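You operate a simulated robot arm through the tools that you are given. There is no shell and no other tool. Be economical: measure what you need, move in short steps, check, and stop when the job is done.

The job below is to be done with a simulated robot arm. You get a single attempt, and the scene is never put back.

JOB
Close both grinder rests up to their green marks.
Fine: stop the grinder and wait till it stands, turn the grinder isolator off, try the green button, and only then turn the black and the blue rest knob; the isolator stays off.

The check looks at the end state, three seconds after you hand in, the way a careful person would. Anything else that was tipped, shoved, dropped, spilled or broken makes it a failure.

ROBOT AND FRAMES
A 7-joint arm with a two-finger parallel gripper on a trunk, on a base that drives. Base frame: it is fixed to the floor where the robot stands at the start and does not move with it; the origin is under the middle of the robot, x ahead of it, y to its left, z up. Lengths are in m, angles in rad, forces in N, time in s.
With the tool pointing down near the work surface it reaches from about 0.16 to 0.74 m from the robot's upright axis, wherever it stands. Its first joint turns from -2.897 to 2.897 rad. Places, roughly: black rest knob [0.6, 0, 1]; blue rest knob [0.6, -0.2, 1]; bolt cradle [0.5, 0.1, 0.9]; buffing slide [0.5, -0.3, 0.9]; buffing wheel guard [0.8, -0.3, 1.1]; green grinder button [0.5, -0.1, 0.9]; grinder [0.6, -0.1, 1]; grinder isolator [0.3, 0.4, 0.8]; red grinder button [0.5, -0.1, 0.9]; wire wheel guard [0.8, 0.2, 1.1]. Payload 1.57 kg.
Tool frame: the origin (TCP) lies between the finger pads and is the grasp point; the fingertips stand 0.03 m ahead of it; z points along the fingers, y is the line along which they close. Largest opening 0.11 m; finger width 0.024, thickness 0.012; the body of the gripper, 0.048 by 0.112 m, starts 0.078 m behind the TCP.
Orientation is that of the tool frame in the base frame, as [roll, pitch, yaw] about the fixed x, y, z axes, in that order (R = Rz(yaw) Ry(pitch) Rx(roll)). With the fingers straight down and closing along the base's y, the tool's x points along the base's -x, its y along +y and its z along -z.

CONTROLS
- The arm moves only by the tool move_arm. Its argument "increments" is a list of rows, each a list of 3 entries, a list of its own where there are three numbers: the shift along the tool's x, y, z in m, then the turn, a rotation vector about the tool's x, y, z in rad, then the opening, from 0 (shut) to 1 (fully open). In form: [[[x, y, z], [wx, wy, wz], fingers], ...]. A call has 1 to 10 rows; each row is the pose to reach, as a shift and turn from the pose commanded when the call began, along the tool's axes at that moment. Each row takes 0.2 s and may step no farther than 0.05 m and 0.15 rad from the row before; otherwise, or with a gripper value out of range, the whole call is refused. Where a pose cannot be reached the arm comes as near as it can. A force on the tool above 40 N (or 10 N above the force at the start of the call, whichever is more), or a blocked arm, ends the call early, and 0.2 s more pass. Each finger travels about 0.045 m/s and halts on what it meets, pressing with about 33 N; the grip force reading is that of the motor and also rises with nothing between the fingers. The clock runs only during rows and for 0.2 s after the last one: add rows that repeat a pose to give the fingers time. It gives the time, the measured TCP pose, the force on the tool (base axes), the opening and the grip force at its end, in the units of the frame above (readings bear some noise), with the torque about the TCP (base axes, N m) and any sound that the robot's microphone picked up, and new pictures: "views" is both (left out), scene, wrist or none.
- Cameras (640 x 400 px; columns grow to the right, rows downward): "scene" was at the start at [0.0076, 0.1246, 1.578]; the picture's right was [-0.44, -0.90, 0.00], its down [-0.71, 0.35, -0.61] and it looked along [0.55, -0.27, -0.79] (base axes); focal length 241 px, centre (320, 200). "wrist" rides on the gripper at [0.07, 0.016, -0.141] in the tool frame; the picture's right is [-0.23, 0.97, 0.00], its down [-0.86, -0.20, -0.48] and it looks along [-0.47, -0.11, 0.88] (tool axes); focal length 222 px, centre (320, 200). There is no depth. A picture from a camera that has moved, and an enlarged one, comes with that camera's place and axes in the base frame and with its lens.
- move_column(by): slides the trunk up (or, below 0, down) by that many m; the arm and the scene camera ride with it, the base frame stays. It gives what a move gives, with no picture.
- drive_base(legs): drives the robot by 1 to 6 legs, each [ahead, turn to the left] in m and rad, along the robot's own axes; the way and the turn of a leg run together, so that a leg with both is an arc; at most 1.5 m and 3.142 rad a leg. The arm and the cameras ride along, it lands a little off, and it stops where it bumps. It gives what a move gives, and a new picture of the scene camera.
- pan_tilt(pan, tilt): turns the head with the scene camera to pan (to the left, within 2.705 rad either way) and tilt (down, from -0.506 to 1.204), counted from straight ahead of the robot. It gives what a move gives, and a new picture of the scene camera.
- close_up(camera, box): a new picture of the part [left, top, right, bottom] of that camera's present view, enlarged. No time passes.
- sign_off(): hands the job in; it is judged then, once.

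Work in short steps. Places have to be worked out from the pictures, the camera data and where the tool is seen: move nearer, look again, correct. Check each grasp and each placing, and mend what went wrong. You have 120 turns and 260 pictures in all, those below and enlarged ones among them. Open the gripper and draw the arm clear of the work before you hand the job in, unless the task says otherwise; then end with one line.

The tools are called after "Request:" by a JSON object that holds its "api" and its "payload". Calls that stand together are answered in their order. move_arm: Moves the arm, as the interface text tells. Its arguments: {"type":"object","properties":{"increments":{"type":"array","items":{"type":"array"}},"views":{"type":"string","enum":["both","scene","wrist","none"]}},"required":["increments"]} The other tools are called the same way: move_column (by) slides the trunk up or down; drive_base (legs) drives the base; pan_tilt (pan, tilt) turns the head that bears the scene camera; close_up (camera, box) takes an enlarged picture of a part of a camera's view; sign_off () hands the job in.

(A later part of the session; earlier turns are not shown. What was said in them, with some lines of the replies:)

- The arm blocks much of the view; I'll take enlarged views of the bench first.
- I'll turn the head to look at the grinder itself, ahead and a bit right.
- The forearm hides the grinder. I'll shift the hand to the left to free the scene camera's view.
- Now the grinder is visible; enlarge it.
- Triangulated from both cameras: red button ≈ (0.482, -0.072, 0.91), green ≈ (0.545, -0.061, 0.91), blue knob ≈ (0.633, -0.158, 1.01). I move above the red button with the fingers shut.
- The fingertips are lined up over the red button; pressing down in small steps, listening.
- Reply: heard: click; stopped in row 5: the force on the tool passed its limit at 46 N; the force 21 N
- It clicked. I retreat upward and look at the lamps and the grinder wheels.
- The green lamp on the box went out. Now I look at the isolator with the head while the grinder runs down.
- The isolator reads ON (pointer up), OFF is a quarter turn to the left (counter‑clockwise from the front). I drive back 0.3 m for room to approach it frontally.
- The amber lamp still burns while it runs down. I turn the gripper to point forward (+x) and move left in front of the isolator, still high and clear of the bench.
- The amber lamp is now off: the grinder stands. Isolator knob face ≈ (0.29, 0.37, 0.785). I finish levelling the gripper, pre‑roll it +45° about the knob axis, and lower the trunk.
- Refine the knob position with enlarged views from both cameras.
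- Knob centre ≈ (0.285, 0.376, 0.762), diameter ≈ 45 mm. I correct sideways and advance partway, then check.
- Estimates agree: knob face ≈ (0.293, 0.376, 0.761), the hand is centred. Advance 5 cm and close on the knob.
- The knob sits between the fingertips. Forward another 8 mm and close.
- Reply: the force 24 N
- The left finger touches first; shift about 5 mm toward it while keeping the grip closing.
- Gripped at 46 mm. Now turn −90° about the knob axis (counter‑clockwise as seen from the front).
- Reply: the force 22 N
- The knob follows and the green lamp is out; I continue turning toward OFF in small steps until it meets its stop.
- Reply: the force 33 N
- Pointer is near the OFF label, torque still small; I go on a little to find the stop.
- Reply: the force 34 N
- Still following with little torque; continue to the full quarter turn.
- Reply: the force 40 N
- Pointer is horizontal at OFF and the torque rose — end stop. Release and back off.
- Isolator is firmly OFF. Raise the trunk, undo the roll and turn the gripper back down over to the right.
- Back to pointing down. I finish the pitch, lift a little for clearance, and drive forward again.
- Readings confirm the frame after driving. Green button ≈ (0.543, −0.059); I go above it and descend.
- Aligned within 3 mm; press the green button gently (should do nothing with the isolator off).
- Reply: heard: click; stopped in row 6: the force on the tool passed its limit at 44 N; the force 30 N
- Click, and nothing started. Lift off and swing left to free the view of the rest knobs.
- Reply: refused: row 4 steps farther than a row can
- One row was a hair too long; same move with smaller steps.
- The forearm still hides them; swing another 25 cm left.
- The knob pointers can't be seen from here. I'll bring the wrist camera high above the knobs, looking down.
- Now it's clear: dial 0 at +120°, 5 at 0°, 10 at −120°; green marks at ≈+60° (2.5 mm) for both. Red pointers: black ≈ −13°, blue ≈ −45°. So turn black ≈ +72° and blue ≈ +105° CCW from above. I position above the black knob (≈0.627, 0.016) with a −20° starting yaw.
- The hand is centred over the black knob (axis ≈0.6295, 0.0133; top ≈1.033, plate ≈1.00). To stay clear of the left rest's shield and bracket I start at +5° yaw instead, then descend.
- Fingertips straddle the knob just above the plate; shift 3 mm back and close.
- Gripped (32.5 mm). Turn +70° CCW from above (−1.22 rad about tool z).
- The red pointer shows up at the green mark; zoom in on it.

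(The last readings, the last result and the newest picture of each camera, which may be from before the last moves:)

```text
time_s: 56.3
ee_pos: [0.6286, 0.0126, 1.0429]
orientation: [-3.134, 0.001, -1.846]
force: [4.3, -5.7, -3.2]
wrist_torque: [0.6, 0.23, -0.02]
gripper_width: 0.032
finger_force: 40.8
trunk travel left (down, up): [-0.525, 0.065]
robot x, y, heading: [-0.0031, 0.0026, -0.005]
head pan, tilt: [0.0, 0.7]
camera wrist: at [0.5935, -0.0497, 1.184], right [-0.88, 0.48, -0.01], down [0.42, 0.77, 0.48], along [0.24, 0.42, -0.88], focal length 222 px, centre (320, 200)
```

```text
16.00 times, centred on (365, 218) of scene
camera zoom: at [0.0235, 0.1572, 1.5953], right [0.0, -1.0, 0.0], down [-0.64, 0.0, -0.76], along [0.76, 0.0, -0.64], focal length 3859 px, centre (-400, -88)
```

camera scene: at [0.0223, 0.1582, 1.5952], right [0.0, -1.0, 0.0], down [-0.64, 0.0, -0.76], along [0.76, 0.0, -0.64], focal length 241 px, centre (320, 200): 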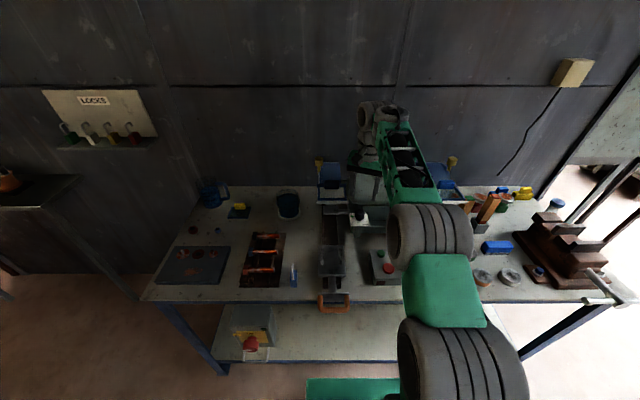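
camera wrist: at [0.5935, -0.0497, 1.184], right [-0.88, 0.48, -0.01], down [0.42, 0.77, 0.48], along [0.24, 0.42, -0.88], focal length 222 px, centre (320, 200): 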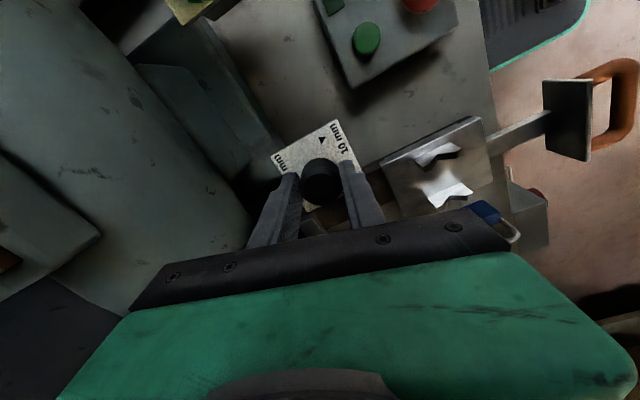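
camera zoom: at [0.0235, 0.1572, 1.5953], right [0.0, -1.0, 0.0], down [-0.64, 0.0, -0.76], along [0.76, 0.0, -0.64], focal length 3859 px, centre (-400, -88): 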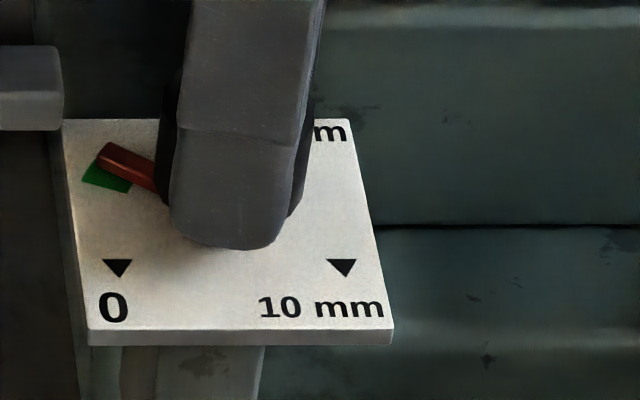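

Pointer is on the mark, perhaps 2–4° short. Add 0.05 rad, then release and rise for a look from above.

Request:
{"api": "move_arm", "payload": {"increments": [[[0, 0, 0], [0, 0, -0.05], 0.2], [[0, 0, 0], [0, 0, -0.05], 0.2], [[0, 0, 0], [0, 0, -0.05], 0.35], [[0, 0, 0], [0, 0, -0.05], 0.5], [[0, 0, -0.02], [0, 0, -0.05], 0.5], [[0, 0, -0.06], [0, 0, -0.05], 0.5], [[0, 0, -0.1], [0, 0, -0.05], 0.5], [[0, 0, -0.14], [0, 0, -0.05], 0.5]], "views": "wrist"}}

Request:
{"api": "close_up", "payload": {"camera": "wrist", "box": [250, 80, 410, 180]}}

Request:
{"api": "close_up", "payload": {"camera": "scene", "box": [350, 208, 380, 228]}}

```text
time_s: 58.1
ee_pos: [0.6227, 0.0152, 1.183]
orientation: [-3.134, 0.0, -1.793]
force: [-1.2, 0.6, 0.4]
wrist_torque: [0.04, -0.07, 0.02]
gripper_width: 0.0549
finger_force: 0.0
trunk travel left (down, up): [-0.525, 0.065]
robot x, y, heading: [-0.0014, 0.0029, -0.002]
head pan, tilt: [0.0, 0.7]
camera wrist: at [0.5906, -0.0492, 1.3249], right [-0.9, 0.44, -0.01], down [0.38, 0.79, 0.48], along [0.22, 0.43, -0.88], focal length 222 px, centre (320, 200)
```

wrist: 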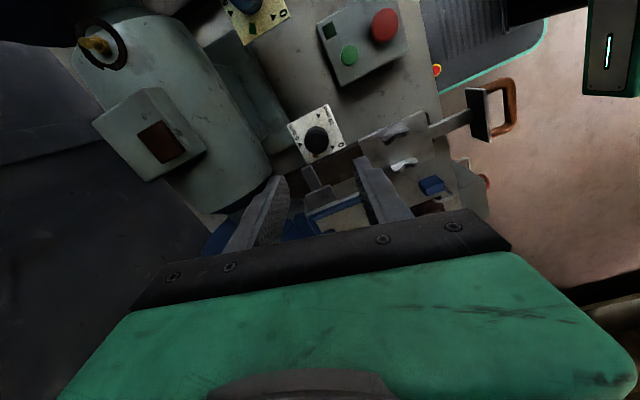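

```text
4.00 times, centred on (330, 130) of wrist
camera zoom: at [0.5906, -0.0492, 1.3249], right [-0.9, 0.44, -0.01], down [0.38, 0.79, 0.48], along [0.22, 0.43, -0.88], focal length 888 px, centre (280, 480)
```

zoom: 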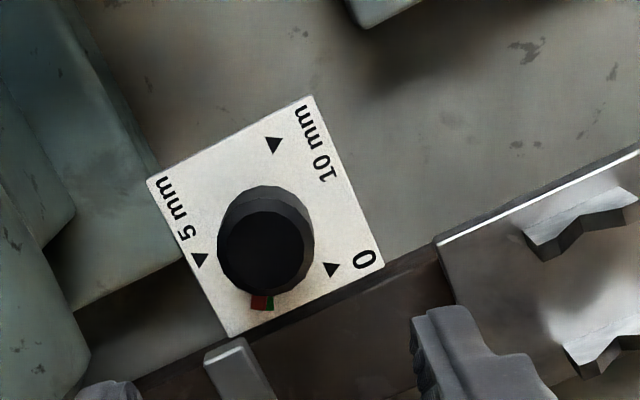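

```text
16.00 times, centred on (365, 218) of scene
camera zoom: at [0.0187, 0.158, 1.5952], right [0.0, -1.0, 0.0], down [-0.64, 0.0, -0.77], along [0.77, 0.0, -0.64], focal length 3859 px, centre (-400, -88)
```

zoom: 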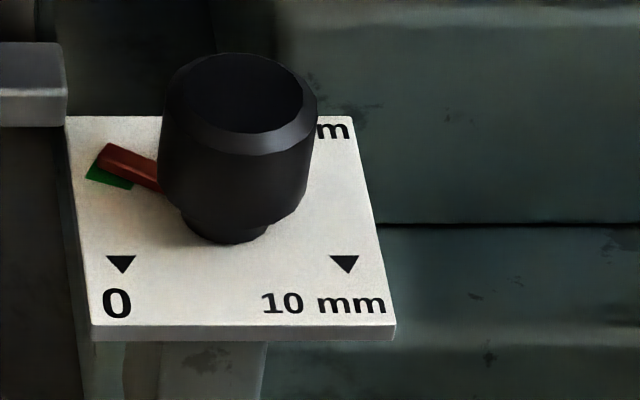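

Zoom tighter to judge how pointer and mark overlap.

Request:
{"api": "close_up", "payload": {"camera": "wrist", "box": [298, 130, 338, 165]}}

Request:
{"api": "close_up", "payload": {"camera": "scene", "box": [352, 210, 368, 222]}}

```text
11.43 times, centred on (318, 148) of wrist
camera zoom: at [0.5906, -0.0492, 1.3249], right [-0.9, 0.44, -0.01], down [0.38, 0.79, 0.48], along [0.22, 0.43, -0.88], focal length 2538 px, centre (343, 800)
```

zoom: 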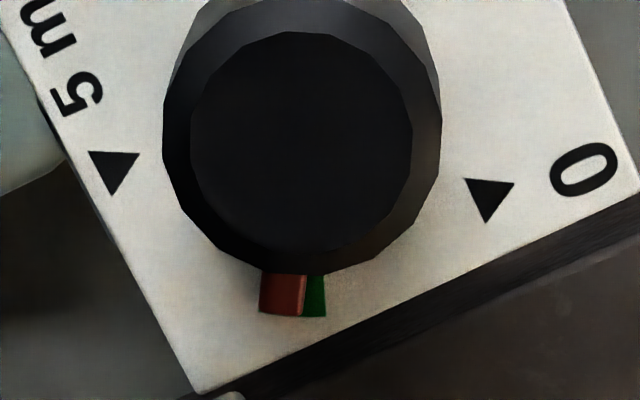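

```text
16.00 times, centred on (360, 216) of scene
camera zoom: at [0.0187, 0.158, 1.5952], right [0.0, -1.0, 0.0], down [-0.64, 0.0, -0.77], along [0.77, 0.0, -0.64], focal length 3859 px, centre (-320, -56)
```

zoom: 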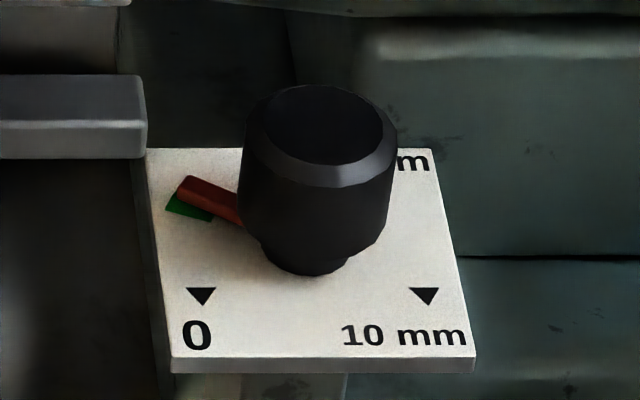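

The pointer sits ~4° toward the 5‑mm side of the mark's middle. I re-grip and turn a further ~0.07 rad.

Request:
{"api": "move_arm", "payload": {"increments": [[[-0.001, -0.005, 0.04], [0, 0, 0], 0.5], [[-0.001, -0.005, 0.08], [0, 0, 0], 0.5], [[-0.001, -0.005, 0.115], [0, 0, 0], 0.5], [[-0.001, -0.005, 0.14], [0, 0, 0], 0.5], [[-0.001, -0.005, 0.14], [0, 0, 0], 0.3], [[-0.001, -0.005, 0.14], [0, 0, 0], 0.2], [[-0.001, -0.005, 0.14], [0, 0, 0], 0.2], [[-0.001, -0.005, 0.14], [0, 0, 0], 0.2]], "views": "none"}}

Request:
{"api": "move_arm", "payload": {"increments": [[[0, 0, 0], [0, 0, -0.035], 0.2], [[0, 0, 0], [0, 0, -0.07], 0.2], [[0, 0, 0], [0, 0, -0.07], 0.2]], "views": "none"}}

Request:
{"api": "close_up", "payload": {"camera": "scene", "box": [352, 210, 368, 222]}}

```text
time_s: 59.9
ee_pos: [0.6321, 0.0152, 1.0444]
orientation: [-3.134, -0.003, -1.796]
force: [-16.2, 1.2, -4.2]
wrist_torque: [-0.11, 0.45, -0.02]
gripper_width: 0.0366
finger_force: 7.7
trunk travel left (down, up): [-0.525, 0.065]
robot x, y, heading: [-0.0032, 0.0017, -0.001]
head pan, tilt: [0.0, 0.7]
```

```text
time_s: 60.7
ee_pos: [0.6315, 0.0142, 1.0443]
orientation: [-3.131, -0.001, -1.724]
force: [-16.7, -0.6, -6.0]
wrist_torque: [0.04, 0.42, -0.01]
gripper_width: 0.0369
finger_force: 8.0
trunk travel left (down, up): [-0.525, 0.065]
robot x, y, heading: [-0.0056, -0.0027, 0.001]
head pan, tilt: [0.0, 0.7]
```

```text
16.00 times, centred on (360, 216) of scene
camera zoom: at [0.0207, 0.1581, 1.5952], right [0.0, -1.0, 0.0], down [-0.64, 0.0, -0.77], along [0.77, 0.0, -0.64], focal length 3859 px, centre (-320, -56)
```

zoom: 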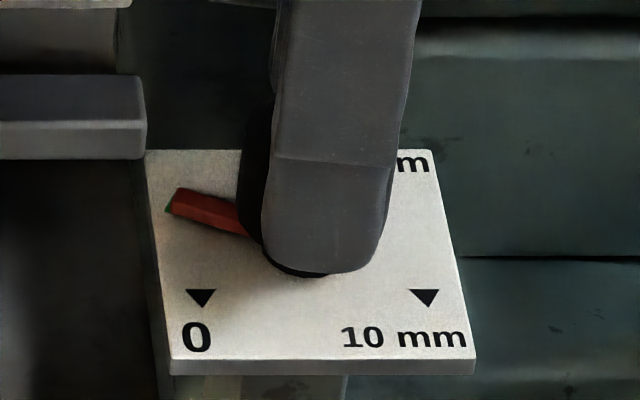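

The pointer moved with it (one finger leading). Release, rise and check from above.

Request:
{"api": "move_arm", "payload": {"increments": [[[0, 0, 0], [0, 0, 0], 0.35], [[0, 0, 0], [0, 0, 0], 0.5], [[0, 0, 0], [0, 0, 0], 0.5], [[0, 0, -0.03], [0, 0, 0], 0.5], [[0, 0, -0.07], [0, 0, 0], 0.5], [[0, 0, -0.11], [0, 0, 0], 0.5], [[0, 0, -0.14], [0, 0, 0], 0.5]], "views": "none"}}

Request:
{"api": "close_up", "payload": {"camera": "wrist", "box": [298, 130, 338, 165]}}

Request:
{"api": "close_up", "payload": {"camera": "scene", "box": [352, 210, 368, 222]}}

```text
time_s: 62.3
ee_pos: [0.631, 0.0147, 1.1857]
orientation: [-3.135, -0.001, -1.723]
force: [-0.6, 0.9, 1.0]
wrist_torque: [0.02, -0.01, 0.02]
gripper_width: 0.0551
finger_force: 0.0
trunk travel left (down, up): [-0.525, 0.065]
robot x, y, heading: [-0.0009, -0.0013, -0.004]
head pan, tilt: [0.0, 0.7]
```

```text
11.43 times, centred on (318, 148) of wrist
camera zoom: at [0.6034, -0.052, 1.3261], right [-0.93, 0.37, -0.01], down [0.32, 0.82, 0.48], along [0.19, 0.44, -0.88], focal length 2538 px, centre (343, 800)
```

zoom: 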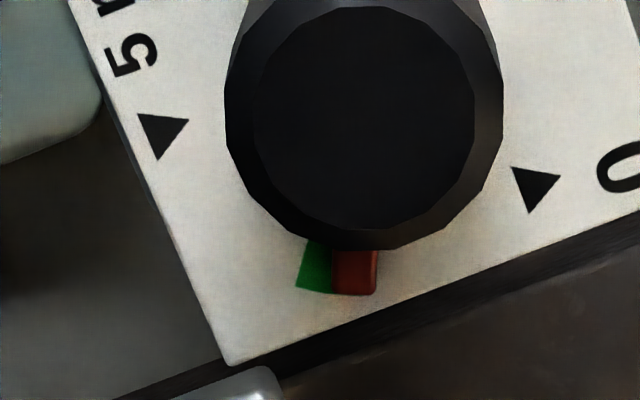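

```text
16.00 times, centred on (360, 216) of scene
camera zoom: at [0.0224, 0.1574, 1.5952], right [0.0, -1.0, 0.0], down [-0.64, 0.0, -0.76], along [0.76, 0.0, -0.64], focal length 3859 px, centre (-320, -56)
```

zoom: 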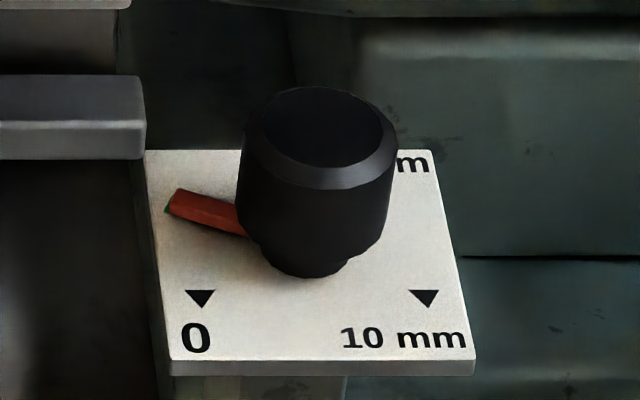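

Overshot to the 0 side by ~6°. The hand was ~4 mm off-centre; I re-grip centred (x≈0.6275) and turn back ~0.1 rad.

Request:
{"api": "move_arm", "payload": {"increments": [[[0, 0.0037, 0.04], [0, 0, 0], 0.5], [[0, 0.0037, 0.08], [0, 0, 0], 0.5], [[0, 0.0037, 0.115], [0, 0, 0], 0.5], [[0, 0.0037, 0.142], [0, 0, 0], 0.5], [[0, 0.0037, 0.142], [0, 0, 0], 0.4], [[0, 0.0037, 0.142], [0, 0, 0], 0.3], [[0, 0.0037, 0.142], [0, 0, 0], 0.2], [[0, 0.0037, 0.142], [0, 0, 0], 0.2], [[0, 0.0037, 0.142], [0, 0, 0], 0.2]], "views": "none"}}

Request:
{"api": "close_up", "payload": {"camera": "scene", "box": [352, 210, 368, 222]}}

```text
time_s: 64.3
ee_pos: [0.6288, 0.0139, 1.0417]
orientation: [-3.132, -0.001, -1.724]
force: [2.5, 0.9, -0.5]
wrist_torque: [0.63, 0.52, 0.04]
gripper_width: 0.0319
finger_force: 39.8
trunk travel left (down, up): [-0.525, 0.065]
robot x, y, heading: [-0.0024, 0.0021, -0.002]
head pan, tilt: [0.0, 0.7]
```

```text
16.00 times, centred on (360, 216) of scene
camera zoom: at [0.0229, 0.1581, 1.5952], right [0.0, -1.0, 0.0], down [-0.64, 0.0, -0.76], along [0.76, 0.0, -0.64], focal length 3859 px, centre (-320, -56)
```

zoom: 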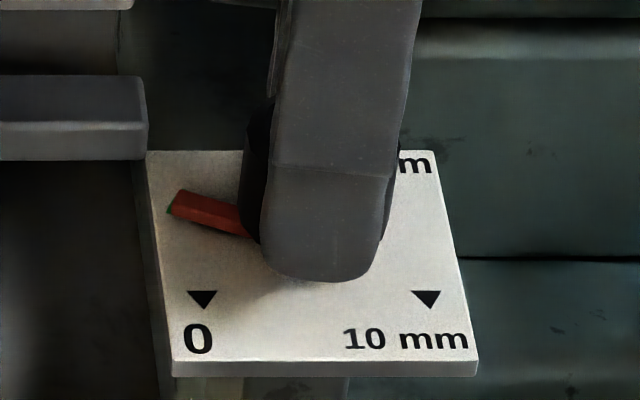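

Well centred grip (31.9 mm, balanced force). Turn back 0.1 rad.

Request:
{"api": "move_arm", "payload": {"increments": [[[0, 0, 0], [0, 0, 0.05], 0.2], [[0, 0, 0], [0, 0, 0.1], 0.2], [[0, 0, 0], [0, 0, 0.1], 0.2]], "views": "none"}}

Request:
{"api": "close_up", "payload": {"camera": "scene", "box": [352, 210, 368, 222]}}

```text
time_s: 65.1
ee_pos: [0.6306, 0.0137, 1.0416]
orientation: [-3.131, 0.001, -1.826]
force: [1.5, 0.6, 5.9]
wrist_torque: [-0.89, 1.14, 0.05]
gripper_width: 0.0319
finger_force: 40.5
trunk travel left (down, up): [-0.525, 0.065]
robot x, y, heading: [-0.0084, 0.0021, -0.003]
head pan, tilt: [0.0, 0.7]
```

```text
16.00 times, centred on (360, 216) of scene
camera zoom: at [0.0223, 0.1583, 1.5952], right [0.0, -1.0, 0.0], down [-0.64, 0.0, -0.76], along [0.76, 0.0, -0.64], focal length 3859 px, centre (-320, -56)
```

zoom: 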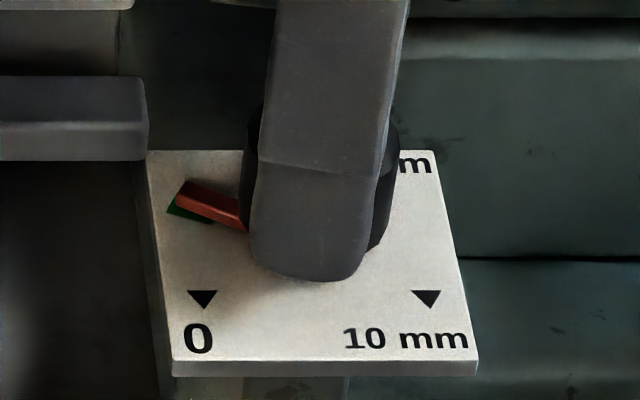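

That matches the expected centred appearance. Release gently, rise and check.

Request:
{"api": "move_arm", "payload": {"increments": [[[0, 0, 0], [0, 0, 0], 0.35], [[0, 0, 0], [0, 0, 0], 0.5], [[0, 0, 0], [0, 0, 0], 0.5], [[0, 0, -0.03], [0, 0, 0], 0.5], [[0, 0, -0.07], [0, 0, 0], 0.5], [[0, 0, -0.11], [0, 0, 0], 0.5], [[0, 0, -0.14], [0, 0, 0], 0.5]], "views": "none"}}

Request:
{"api": "close_up", "payload": {"camera": "wrist", "box": [298, 130, 338, 165]}}

Request:
{"api": "close_up", "payload": {"camera": "scene", "box": [352, 210, 368, 222]}}

```text
time_s: 66.7
ee_pos: [0.629, 0.0134, 1.18]
orientation: [-3.134, -0.001, -1.825]
force: [-0.6, -0.9, 0.5]
wrist_torque: [0.02, 0.01, -0.02]
gripper_width: 0.0549
finger_force: 0.0
trunk travel left (down, up): [-0.525, 0.065]
robot x, y, heading: [-0.007, 0.0022, -0.009]
head pan, tilt: [0.0, 0.7]
```

```text
11.43 times, centred on (318, 148) of wrist
camera zoom: at [0.5947, -0.0499, 1.3218], right [-0.89, 0.46, -0.01], down [0.4, 0.78, 0.48], along [0.23, 0.42, -0.88], focal length 2538 px, centre (343, 800)
```

zoom: 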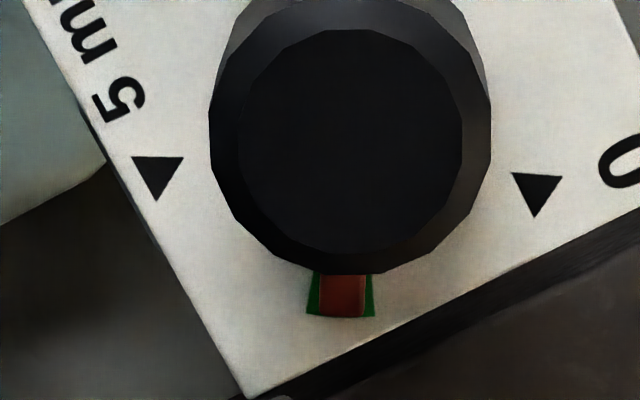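

```text
16.00 times, centred on (360, 216) of scene
camera zoom: at [0.021, 0.1578, 1.5952], right [0.0, -1.0, 0.0], down [-0.64, 0.0, -0.77], along [0.77, 0.0, -0.64], focal length 3859 px, centre (-320, -56)
```

zoom: 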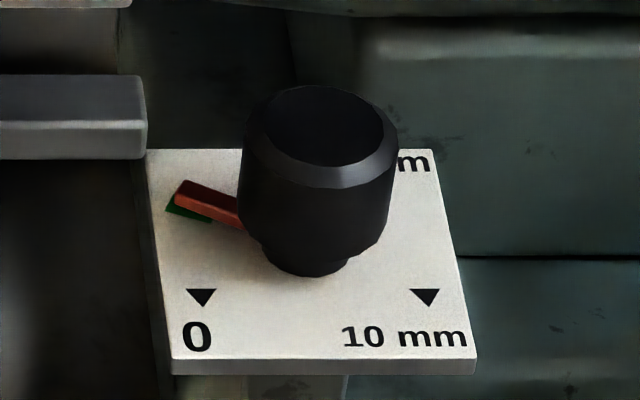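

Black is right in the middle of its green mark. Now move over the blue knob (≈0.628, −0.154), unwinding the yaw to about −40° so I have room to turn in two strokes clear of the right-hand bracket.

Request:
{"api": "move_arm", "payload": {"increments": [[[0, 0, -0.04], [0, 0, 0.14], 0.5], [[0.03, -0.008, -0.04], [0, 0, 0.28], 0.5], [[0.06, -0.016, -0.04], [0, 0, 0.42], 0.5], [[0.09, -0.024, -0.04], [0, 0, 0.56], 0.5], [[0.12, -0.031, -0.04], [0, 0, 0.7], 0.5], [[0.15, -0.038, -0.04], [0, 0, 0.84], 0.5], [[0.162, -0.041, -0.04], [0, 0, 0.98], 0.5], [[0.162, -0.041, -0.04], [0, 0, 1.12], 0.5], [[0.162, -0.041, -0.04], [0, 0, 1.26], 0.5], [[0.162, -0.041, -0.04], [0, 0, 1.4], 0.5]], "views": "none"}}

Request:
{"api": "move_arm", "payload": {"increments": [[[0, 0, 0.01], [0, 0, 0.14], 0.5], [[0, 0, 0.03], [0, 0, 0.28], 0.5], [[0, 0, 0.05], [0, 0, 0.42], 0.5], [[0, 0, 0.06], [0, 0, 0.56], 0.5], [[0, 0, 0.06], [0, 0, 0.61], 0.5], [[0, 0, 0.06], [0, 0, 0.61], 0.5]], "views": "both"}}

Request:
{"api": "close_up", "payload": {"camera": "wrist", "box": [240, 80, 440, 205]}}

Request:
{"api": "close_up", "payload": {"camera": "scene", "box": [370, 165, 470, 235]}}

```text
time_s: 68.9
ee_pos: [0.6269, -0.152, 1.2214]
orientation: [-3.14, 0.009, 3.056]
force: [0.1, -0.6, -0.2]
wrist_torque: [0.0, 0.0, -0.02]
gripper_width: 0.0549
finger_force: 0.1
trunk travel left (down, up): [-0.525, 0.065]
robot x, y, heading: [-0.0046, 0.0, -0.005]
head pan, tilt: [0.0, 0.7]
```

```text
time_s: 70.3
ee_pos: [0.6274, -0.1514, 1.1621]
orientation: [3.138, 0.009, 2.447]
force: [0.0, 0.1, -0.2]
wrist_torque: [-0.02, -0.03, 0.02]
gripper_width: 0.0551
finger_force: 0.2
trunk travel left (down, up): [-0.525, 0.065]
robot x, y, heading: [-0.0027, 0.0017, -0.004]
head pan, tilt: [0.0, 0.7]
camera scene: at [0.0224, 0.1581, 1.5952], right [0.0, -1.0, 0.0], down [-0.64, 0.0, -0.76], along [0.76, 0.0, -0.64], focal length 241 px, centre (320, 200)
camera wrist: at [0.5835, -0.0944, 1.303], right [0.8, 0.6, 0.01], down [0.52, -0.7, 0.49], along [0.3, -0.38, -0.87], focal length 222 px, centre (320, 200)
```

scene: 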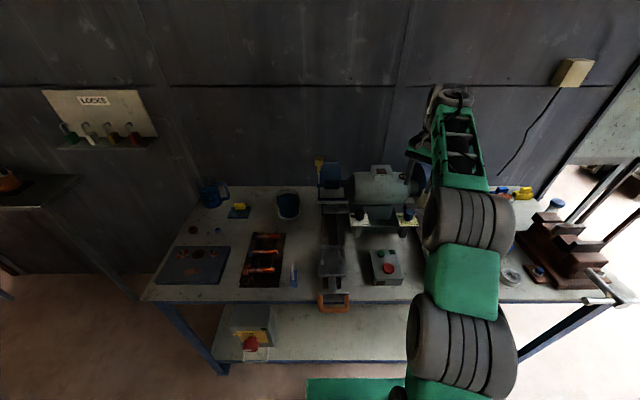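
wrist: 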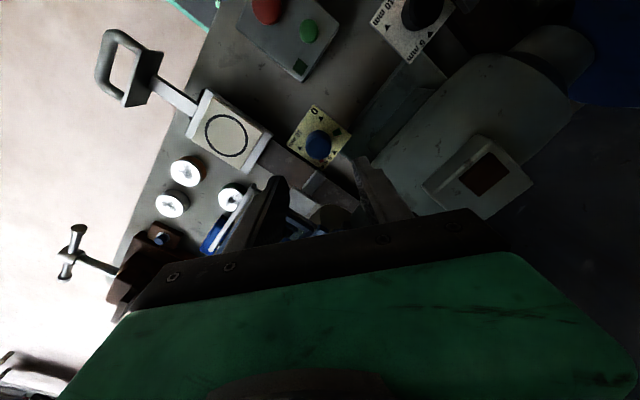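

```text
3.20 times, centred on (340, 142) of wrist
camera zoom: at [0.5835, -0.0944, 1.303], right [0.8, 0.6, 0.01], down [0.52, -0.7, 0.49], along [0.3, -0.38, -0.87], focal length 711 px, centre (256, 384)
```

zoom: 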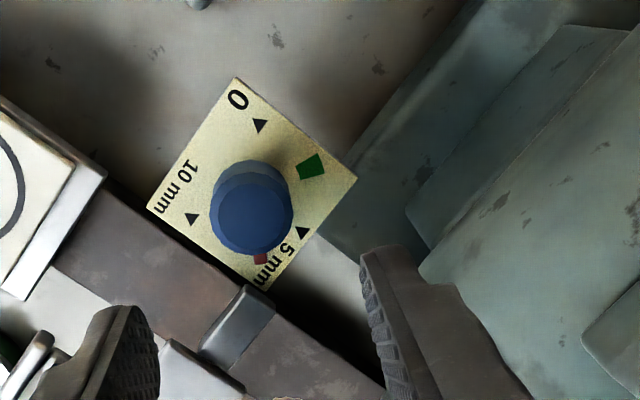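

```text
5.71 times, centred on (420, 200) of scene
camera zoom: at [0.0224, 0.1581, 1.5952], right [0.0, -1.0, 0.0], down [-0.64, 0.0, -0.76], along [0.76, 0.0, -0.64], focal length 1378 px, centre (-251, 200)
```

zoom: 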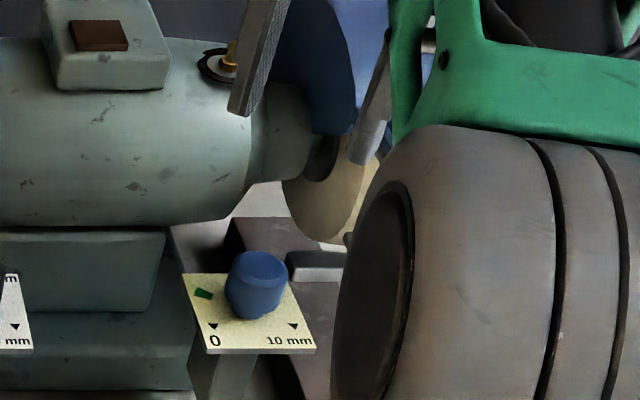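

Blue axis ≈ (0.629, −0.154); the bracket lies off at the −55° direction, clear of my finger path. Descend and grip.

Request:
{"api": "move_arm", "payload": {"increments": [[[-0.003, -0.001, 0.04], [0, 0, 0], 0.5], [[-0.003, -0.001, 0.075], [0, 0, 0], 0.5], [[-0.003, -0.001, 0.1], [0, 0, 0], 0.5], [[-0.003, -0.001, 0.12], [0, 0, 0], 0.5], [[-0.003, -0.001, 0.12], [0, 0, 0], 0.4], [[-0.003, -0.001, 0.12], [0, 0, 0], 0.3], [[-0.003, -0.001, 0.12], [0, 0, 0], 0.2], [[-0.003, -0.001, 0.12], [0, 0, 0], 0.2], [[-0.003, -0.001, 0.12], [0, 0, 0], 0.2]], "views": "wrist"}}

Request:
{"api": "close_up", "payload": {"camera": "wrist", "box": [220, 110, 420, 235]}}

```text
time_s: 72.3
ee_pos: [0.6297, -0.1556, 1.0417]
orientation: [3.138, 0.008, 2.448]
force: [-1.1, -1.6, -1.1]
wrist_torque: [-0.56, 0.23, 0.01]
gripper_width: 0.0325
finger_force: 40.5
trunk travel left (down, up): [-0.525, 0.065]
robot x, y, heading: [-0.0026, 0.0027, -0.005]
head pan, tilt: [0.0, 0.7]
camera wrist: at [0.5858, -0.099, 1.1831], right [0.8, 0.6, 0.01], down [0.53, -0.7, 0.48], along [0.3, -0.38, -0.87], focal length 222 px, centre (320, 200)
```

wrist: 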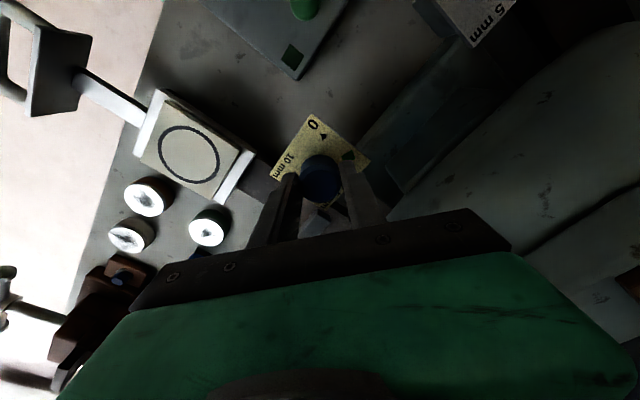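

```text
3.20 times, centred on (320, 172) of wrist
camera zoom: at [0.5858, -0.099, 1.1831], right [0.8, 0.6, 0.01], down [0.53, -0.7, 0.48], along [0.3, -0.38, -0.87], focal length 711 px, centre (320, 288)
```

zoom: 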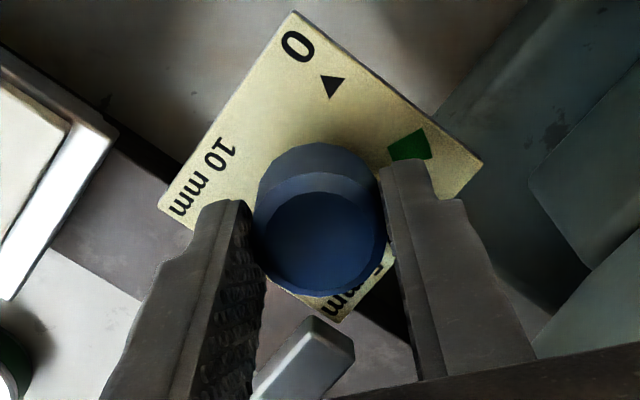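

Centred, balanced grip. First stroke: +1.0 rad.

Request:
{"api": "move_arm", "payload": {"increments": [[[0, 0, 0], [0, 0, -0.14], 0.2], [[0, 0, 0], [0, 0, -0.28], 0.2], [[0, 0, 0], [0, 0, -0.42], 0.2], [[0, 0, 0], [0, 0, -0.56], 0.2], [[0, 0, 0], [0, 0, -0.7], 0.2], [[0, 0, 0], [0, 0, -0.84], 0.2], [[0, 0, 0], [0, 0, -0.98], 0.2], [[0, 0, 0], [0, 0, -1.0], 0.2]], "views": "none"}}

Request:
{"api": "move_arm", "payload": {"increments": [[[0, 0, 0], [0, 0, 0], 0.3], [[0, 0, 0], [0, 0, 0], 0.42], [[0, 0, 0], [0, 0, 0], 0.42], [[0, 0, -0.03], [0, 0, 0], 0.5], [[0, 0, -0.07], [0, 0, 0], 0.5], [[0, 0, -0.1], [0, 0, 0], 0.5], [[0, 0, -0.12], [0, 0, 0], 0.5]], "views": "wrist"}}

Request:
{"api": "close_up", "payload": {"camera": "wrist", "box": [270, 100, 370, 170]}}

```text
time_s: 74.1
ee_pos: [0.6305, -0.1554, 1.0421]
orientation: [-3.134, 0.011, -2.832]
force: [4.6, 1.3, 5.2]
wrist_torque: [0.76, -0.59, -0.01]
gripper_width: 0.0324
finger_force: 41.2
trunk travel left (down, up): [-0.525, 0.065]
robot x, y, heading: [-0.0022, 0.0015, -0.007]
head pan, tilt: [0.0, 0.7]
```

```text
time_s: 75.7
ee_pos: [0.6292, -0.1565, 1.1629]
orientation: [-3.136, 0.006, -2.832]
force: [0.6, -0.2, 0.6]
wrist_torque: [0.03, 0.01, 0.0]
gripper_width: 0.055
finger_force: 0.1
trunk travel left (down, up): [-0.525, 0.065]
robot x, y, heading: [-0.006, 0.0008, 0.0]
head pan, tilt: [0.0, 0.7]
camera wrist: at [0.5569, -0.162, 1.303], right [-0.08, 1.0, 0.0], down [0.87, 0.07, 0.49], along [0.48, 0.04, -0.87], focal length 222 px, centre (320, 200)
```

wrist: 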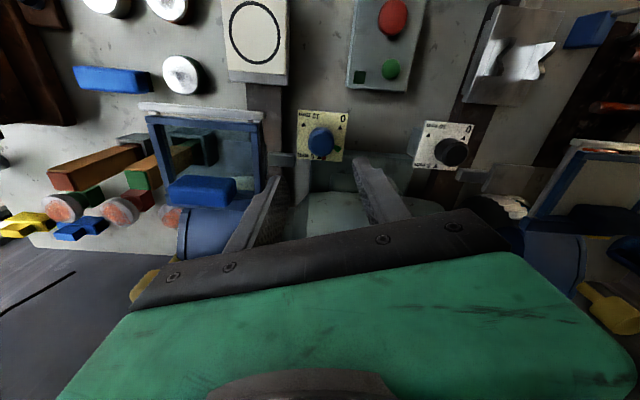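

```text
5.71 times, centred on (320, 135) of wrist
camera zoom: at [0.5569, -0.162, 1.303], right [-0.08, 1.0, 0.0], down [0.87, 0.07, 0.49], along [0.48, 0.04, -0.87], focal length 1269 px, centre (320, 571)
```

zoom: 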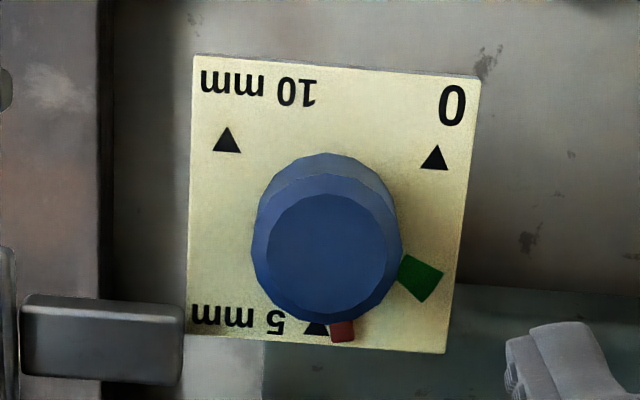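

Pointer is now at ≈ +13.5°, mark at ≈ 59.6°: 46° (0.80 rad) remain. Unwind the yaw by 0.75 rad, descend and re-grip.

Request:
{"api": "move_arm", "payload": {"increments": [[[0, 0.001, 0], [0, 0, 0.15], 0.5], [[0, 0.001, 0], [0, 0, 0.3], 0.5], [[0, 0.001, 0], [0, 0, 0.45], 0.5], [[0, 0.001, 0], [0, 0, 0.6], 0.5], [[0, 0.001, 0], [0, 0, 0.75], 0.5], [[0, 0.001, 0], [0, 0, 0.75], 0.5]], "views": "none"}}

Request:
{"api": "move_arm", "payload": {"increments": [[[0, 0, 0.04], [0, 0, 0], 0.5], [[0, 0, 0.075], [0, 0, 0], 0.5], [[0, 0, 0.1], [0, 0, 0], 0.5], [[0, 0, 0.12], [0, 0, 0], 0.5], [[0, 0, 0.12], [0, 0, 0], 0.4], [[0, 0, 0.12], [0, 0, 0], 0.3], [[0, 0, 0.12], [0, 0, 0], 0.2], [[0, 0, 0.12], [0, 0, 0], 0.2], [[0, 0, 0.12], [0, 0, 0], 0.2]], "views": "wrist"}}

```text
time_s: 77.1
ee_pos: [0.6294, -0.1534, 1.1607]
orientation: [3.139, 0.009, 2.696]
force: [0.6, 0.3, -0.1]
wrist_torque: [-0.05, -0.03, 0.02]
gripper_width: 0.0549
finger_force: 0.0
trunk travel left (down, up): [-0.525, 0.065]
robot x, y, heading: [-0.0034, -0.0025, -0.008]
head pan, tilt: [0.0, 0.7]
```

```text
time_s: 79.1
ee_pos: [0.6303, -0.1553, 1.0414]
orientation: [3.138, 0.01, 2.697]
force: [-8.2, -18.9, -2.9]
wrist_torque: [-1.22, 0.17, 0.02]
gripper_width: 0.0323
finger_force: 38.0
trunk travel left (down, up): [-0.525, 0.065]
robot x, y, heading: [-0.0039, -0.0007, -0.01]
head pan, tilt: [0.0, 0.7]
camera wrist: at [0.5727, -0.111, 1.1824], right [0.62, 0.78, 0.01], down [0.68, -0.55, 0.48], along [0.38, -0.3, -0.87], focal length 222 px, centre (320, 200)
```

wrist: 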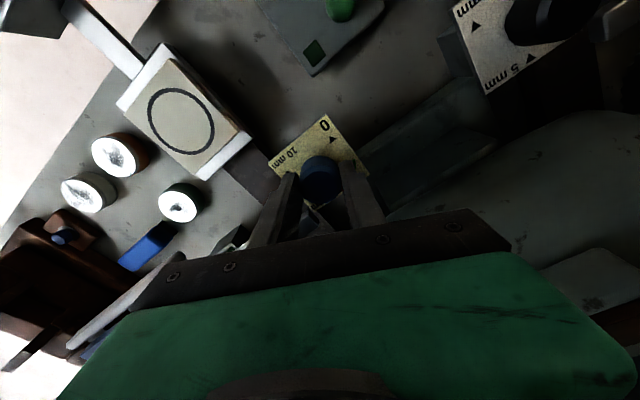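

Good grip with a slight side load; shift 1.5 mm to ease it and turn +0.80 rad.

Request:
{"api": "move_arm", "payload": {"increments": [[[0, -0.0015, 0], [0, 0, -0.1], 0.2], [[0, -0.0015, 0], [0, 0, -0.24], 0.2], [[0, -0.0015, 0], [0, 0, -0.38], 0.2], [[0, -0.0015, 0], [0, 0, -0.52], 0.2], [[0, -0.0015, 0], [0, 0, -0.66], 0.2], [[0, -0.0015, 0], [0, 0, -0.8], 0.2], [[0, -0.0015, 0], [0, 0, -0.8], 0.2]], "views": "none"}}

Request:
{"api": "close_up", "payload": {"camera": "scene", "box": [396, 208, 416, 223]}}

Request:
{"api": "close_up", "payload": {"camera": "wrist", "box": [270, 120, 390, 200]}}

```text
time_s: 80.7
ee_pos: [0.6297, -0.1546, 1.0408]
orientation: [-3.138, 0.006, -2.782]
force: [-0.7, 3.3, -4.4]
wrist_torque: [0.93, -0.46, -0.03]
gripper_width: 0.0324
finger_force: 40.5
trunk travel left (down, up): [-0.525, 0.065]
robot x, y, heading: [-0.0045, -0.0, 0.0]
head pan, tilt: [0.0, 0.7]
```

```text
16.00 times, centred on (406, 216) of scene
camera zoom: at [0.0224, 0.1583, 1.5951], right [0.0, -1.0, 0.0], down [-0.64, 0.0, -0.76], along [0.76, 0.0, -0.64], focal length 3859 px, centre (-1056, -48)
```

zoom: 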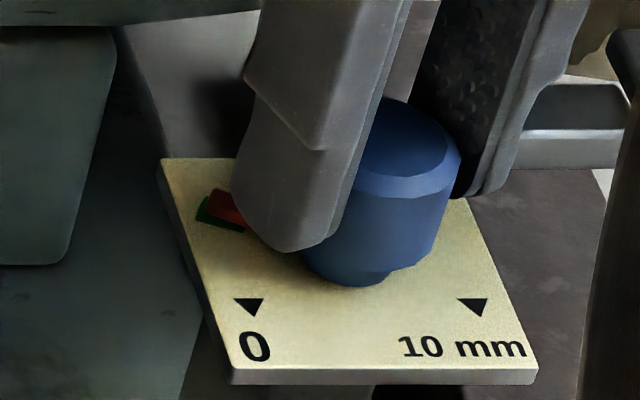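

```text
5.00 times, centred on (330, 160) of wrist
camera zoom: at [0.5577, -0.1644, 1.1823], right [-0.13, 0.99, 0.0], down [0.87, 0.11, 0.49], along [0.48, 0.06, -0.87], focal length 1111 px, centre (270, 400)
```

zoom: 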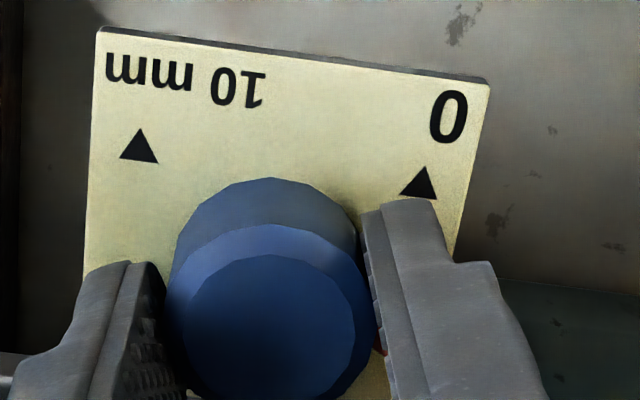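

Looks like black's final picture. Release, rise and check from above.

Request:
{"api": "move_arm", "payload": {"increments": [[[0, 0, 0], [0, 0, 0], 0.3], [[0, 0, 0], [0, 0, 0], 0.42], [[0, 0, 0], [0, 0, 0], 0.42], [[0, 0, -0.03], [0, 0, 0], 0.45], [[0, 0, -0.07], [0, 0, 0], 0.5], [[0, 0, -0.1], [0, 0, 0], 0.5], [[0, 0, -0.12], [0, 0, 0], 0.5]], "views": "none"}}

Request:
{"api": "close_up", "payload": {"camera": "wrist", "box": [290, 110, 350, 160]}}

Request:
{"api": "close_up", "payload": {"camera": "scene", "box": [396, 208, 416, 223]}}

```text
time_s: 82.3
ee_pos: [0.6286, -0.1562, 1.1617]
orientation: [-3.137, 0.006, -2.785]
force: [-0.3, 0.6, 1.4]
wrist_torque: [-0.01, 0.02, 0.04]
gripper_width: 0.0549
finger_force: 0.0
trunk travel left (down, up): [-0.525, 0.065]
robot x, y, heading: [-0.0062, 0.0008, -0.004]
head pan, tilt: [0.0, 0.7]
```

```text
8.00 times, centred on (320, 135) of wrist
camera zoom: at [0.5557, -0.1657, 1.3024], right [-0.13, 0.99, 0.0], down [0.87, 0.11, 0.49], along [0.48, 0.06, -0.87], focal length 1777 px, centre (320, 720)
```

zoom: 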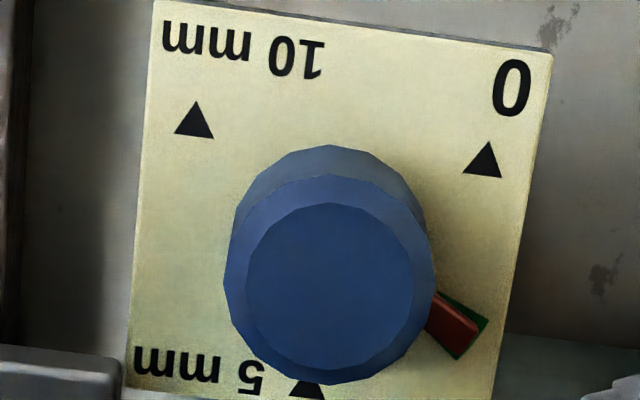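

```text
16.00 times, centred on (406, 216) of scene
camera zoom: at [0.0222, 0.158, 1.5952], right [0.0, -1.0, 0.0], down [-0.64, 0.0, -0.76], along [0.76, 0.0, -0.64], focal length 3859 px, centre (-1056, -48)
```

zoom: 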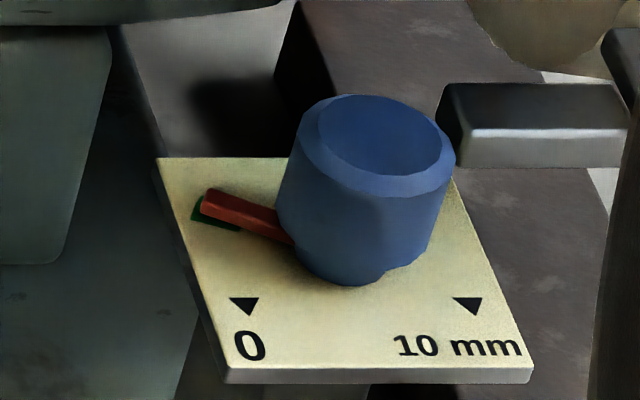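

Nearly centred; I rotate the hand in the air so the camera looks along the pointer, as with black, to judge without parallax.

Request:
{"api": "move_arm", "payload": {"increments": [[[0, 0, 0], [0, 0, -0.14], 0.5], [[0, 0, 0], [0, 0, -0.28], 0.5], [[0, 0, 0], [0, 0, -0.42], 0.5], [[0, 0, 0], [0, 0, -0.56], 0.5], [[0, 0, 0], [0, 0, -0.7], 0.5], [[0, 0, 0], [0, 0, -0.84], 0.5], [[0, 0, 0], [0, 0, -0.96], 0.5]], "views": "none"}}

Request:
{"api": "close_up", "payload": {"camera": "wrist", "box": [298, 130, 338, 165]}}

```text
time_s: 83.9
ee_pos: [0.6281, -0.1547, 1.1619]
orientation: [-3.134, 0.0, -1.823]
force: [-0.6, -0.2, 0.5]
wrist_torque: [0.02, -0.01, -0.02]
gripper_width: 0.0549
finger_force: 0.1
trunk travel left (down, up): [-0.525, 0.065]
robot x, y, heading: [0.001, 0.0007, -0.002]
head pan, tilt: [0.0, 0.7]
```

```text
11.43 times, centred on (318, 148) of wrist
camera zoom: at [0.5937, -0.2186, 1.3029], right [-0.89, 0.46, -0.01], down [0.4, 0.78, 0.48], along [0.23, 0.42, -0.88], focal length 2538 px, centre (343, 800)
```

zoom: 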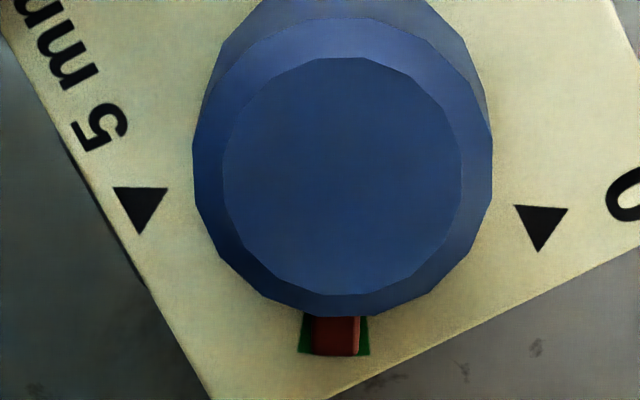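

Blue is centred on its green mark too. Raise the arm, draw it back clear to the left, and do a final overall check.

Request:
{"api": "move_arm", "payload": {"increments": [[[0, 0, -0.04], [0, 0, 0.14], 0.5], [[0, 0, -0.08], [0, 0, 0.28], 0.5], [[0, 0.03, -0.1], [0, 0, 0.42], 0.5], [[0, 0.07, -0.1], [0, 0, 0.56], 0.5], [[0, 0.11, -0.1], [0, 0, 0.7], 0.5], [[0, 0.15, -0.1], [0, 0, 0.84], 0.5], [[0, 0.19, -0.1], [0, 0, 0.98], 0.5], [[0, 0.23, -0.1], [0, 0, 1.12], 0.5], [[-0.03, 0.26, -0.1], [0, 0, 1.26], 0.5], [[-0.07, 0.28, -0.1], [0, 0, 1.318], 0.5]], "views": "none"}}

Request:
{"api": "move_arm", "payload": {"increments": [[[0, 0.048, 0], [0, 0, 0], 0.7], [[0, 0.096, 0], [0, 0, 0], 0.7], [[0, 0.144, 0], [0, 0, 0], 0.7], [[0, 0.192, 0], [0, 0, 0], 0.7], [[0, 0.24, 0], [0, 0, 0], 0.7], [[0, 0.288, 0], [0, 0, 0], 0.7], [[0, 0.33, 0], [0, 0, 0], 0.7], [[0, 0.37, 0], [0, 0, 0], 0.7]], "views": "scene"}}

Request:
{"api": "close_up", "payload": {"camera": "scene", "box": [310, 150, 470, 290]}}

Request:
{"api": "close_up", "payload": {"camera": "scene", "box": [220, 290, 290, 370]}}

```text
time_s: 86.1
ee_pos: [0.3734, -0.0174, 1.2587]
orientation: [-3.14, 0.007, 3.139]
force: [-0.4, 0.2, -0.3]
wrist_torque: [-0.01, 0.02, 0.02]
gripper_width: 0.055
finger_force: 0.1
out of reach, approached as far as the arm can: row 2
trunk travel left (down, up): [-0.525, 0.065]
robot x, y, heading: [-0.0047, 0.001, -0.005]
head pan, tilt: [0.0, 0.7]
```

```text
time_s: 87.9
ee_pos: [0.3736, 0.3535, 1.2536]
orientation: [-3.139, 0.008, 3.139]
force: [0.7, 1.4, 0.2]
wrist_torque: [-0.04, -0.05, 0.01]
gripper_width: 0.0771
finger_force: 0.0
trunk travel left (down, up): [-0.525, 0.065]
robot x, y, heading: [-0.0027, 0.0004, -0.006]
head pan, tilt: [0.0, 0.7]
camera scene: at [0.0225, 0.159, 1.5951], right [0.0, -1.0, 0.0], down [-0.64, 0.0, -0.76], along [0.76, 0.0, -0.64], focal length 241 px, centre (320, 200)
```

scene: 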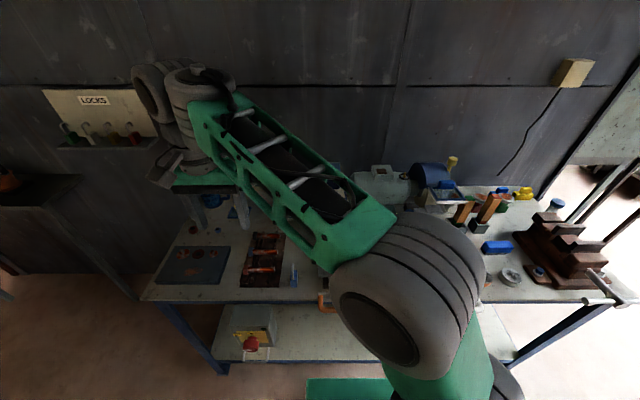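

```text
2.86 times, centred on (390, 220) of scene
camera zoom: at [0.0225, 0.159, 1.5951], right [0.0, -1.0, 0.0], down [-0.64, 0.0, -0.76], along [0.76, 0.0, -0.64], focal length 689 px, centre (120, 143)
```

zoom: 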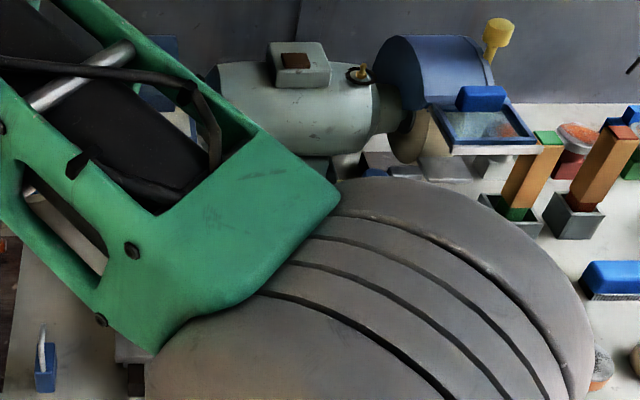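

```text
5.00 times, centred on (255, 330) of scene
camera zoom: at [0.0225, 0.159, 1.5951], right [0.0, -1.0, 0.0], down [-0.64, 0.0, -0.76], along [0.76, 0.0, -0.64], focal length 1206 px, centre (645, -450)
```

zoom: 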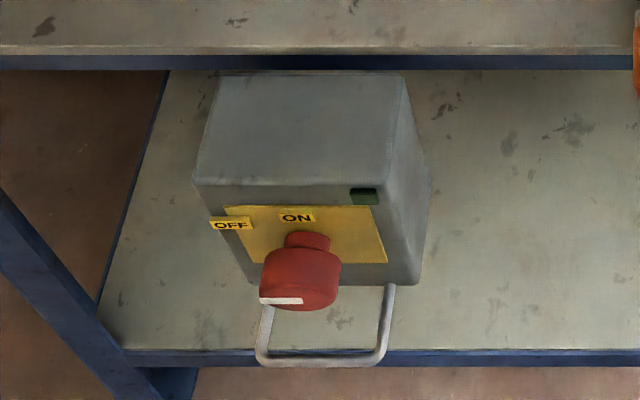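

The isolator is still OFF with its lamp out and the grinder stands. Both pointers were on their marks when last seen, the gripper is open and the arm is clear, so I'm handing in.

Request:
{"api": "sign_off", "payload": {}}

```text
The job is handed in.
```

I stopped the grinder and waited until it stood, turned the isolator off, and pressed the green button, which started nothing. I then set the black and blue rests to their green marks, overshooting the black one slightly and turning it back; the isolator is still off.
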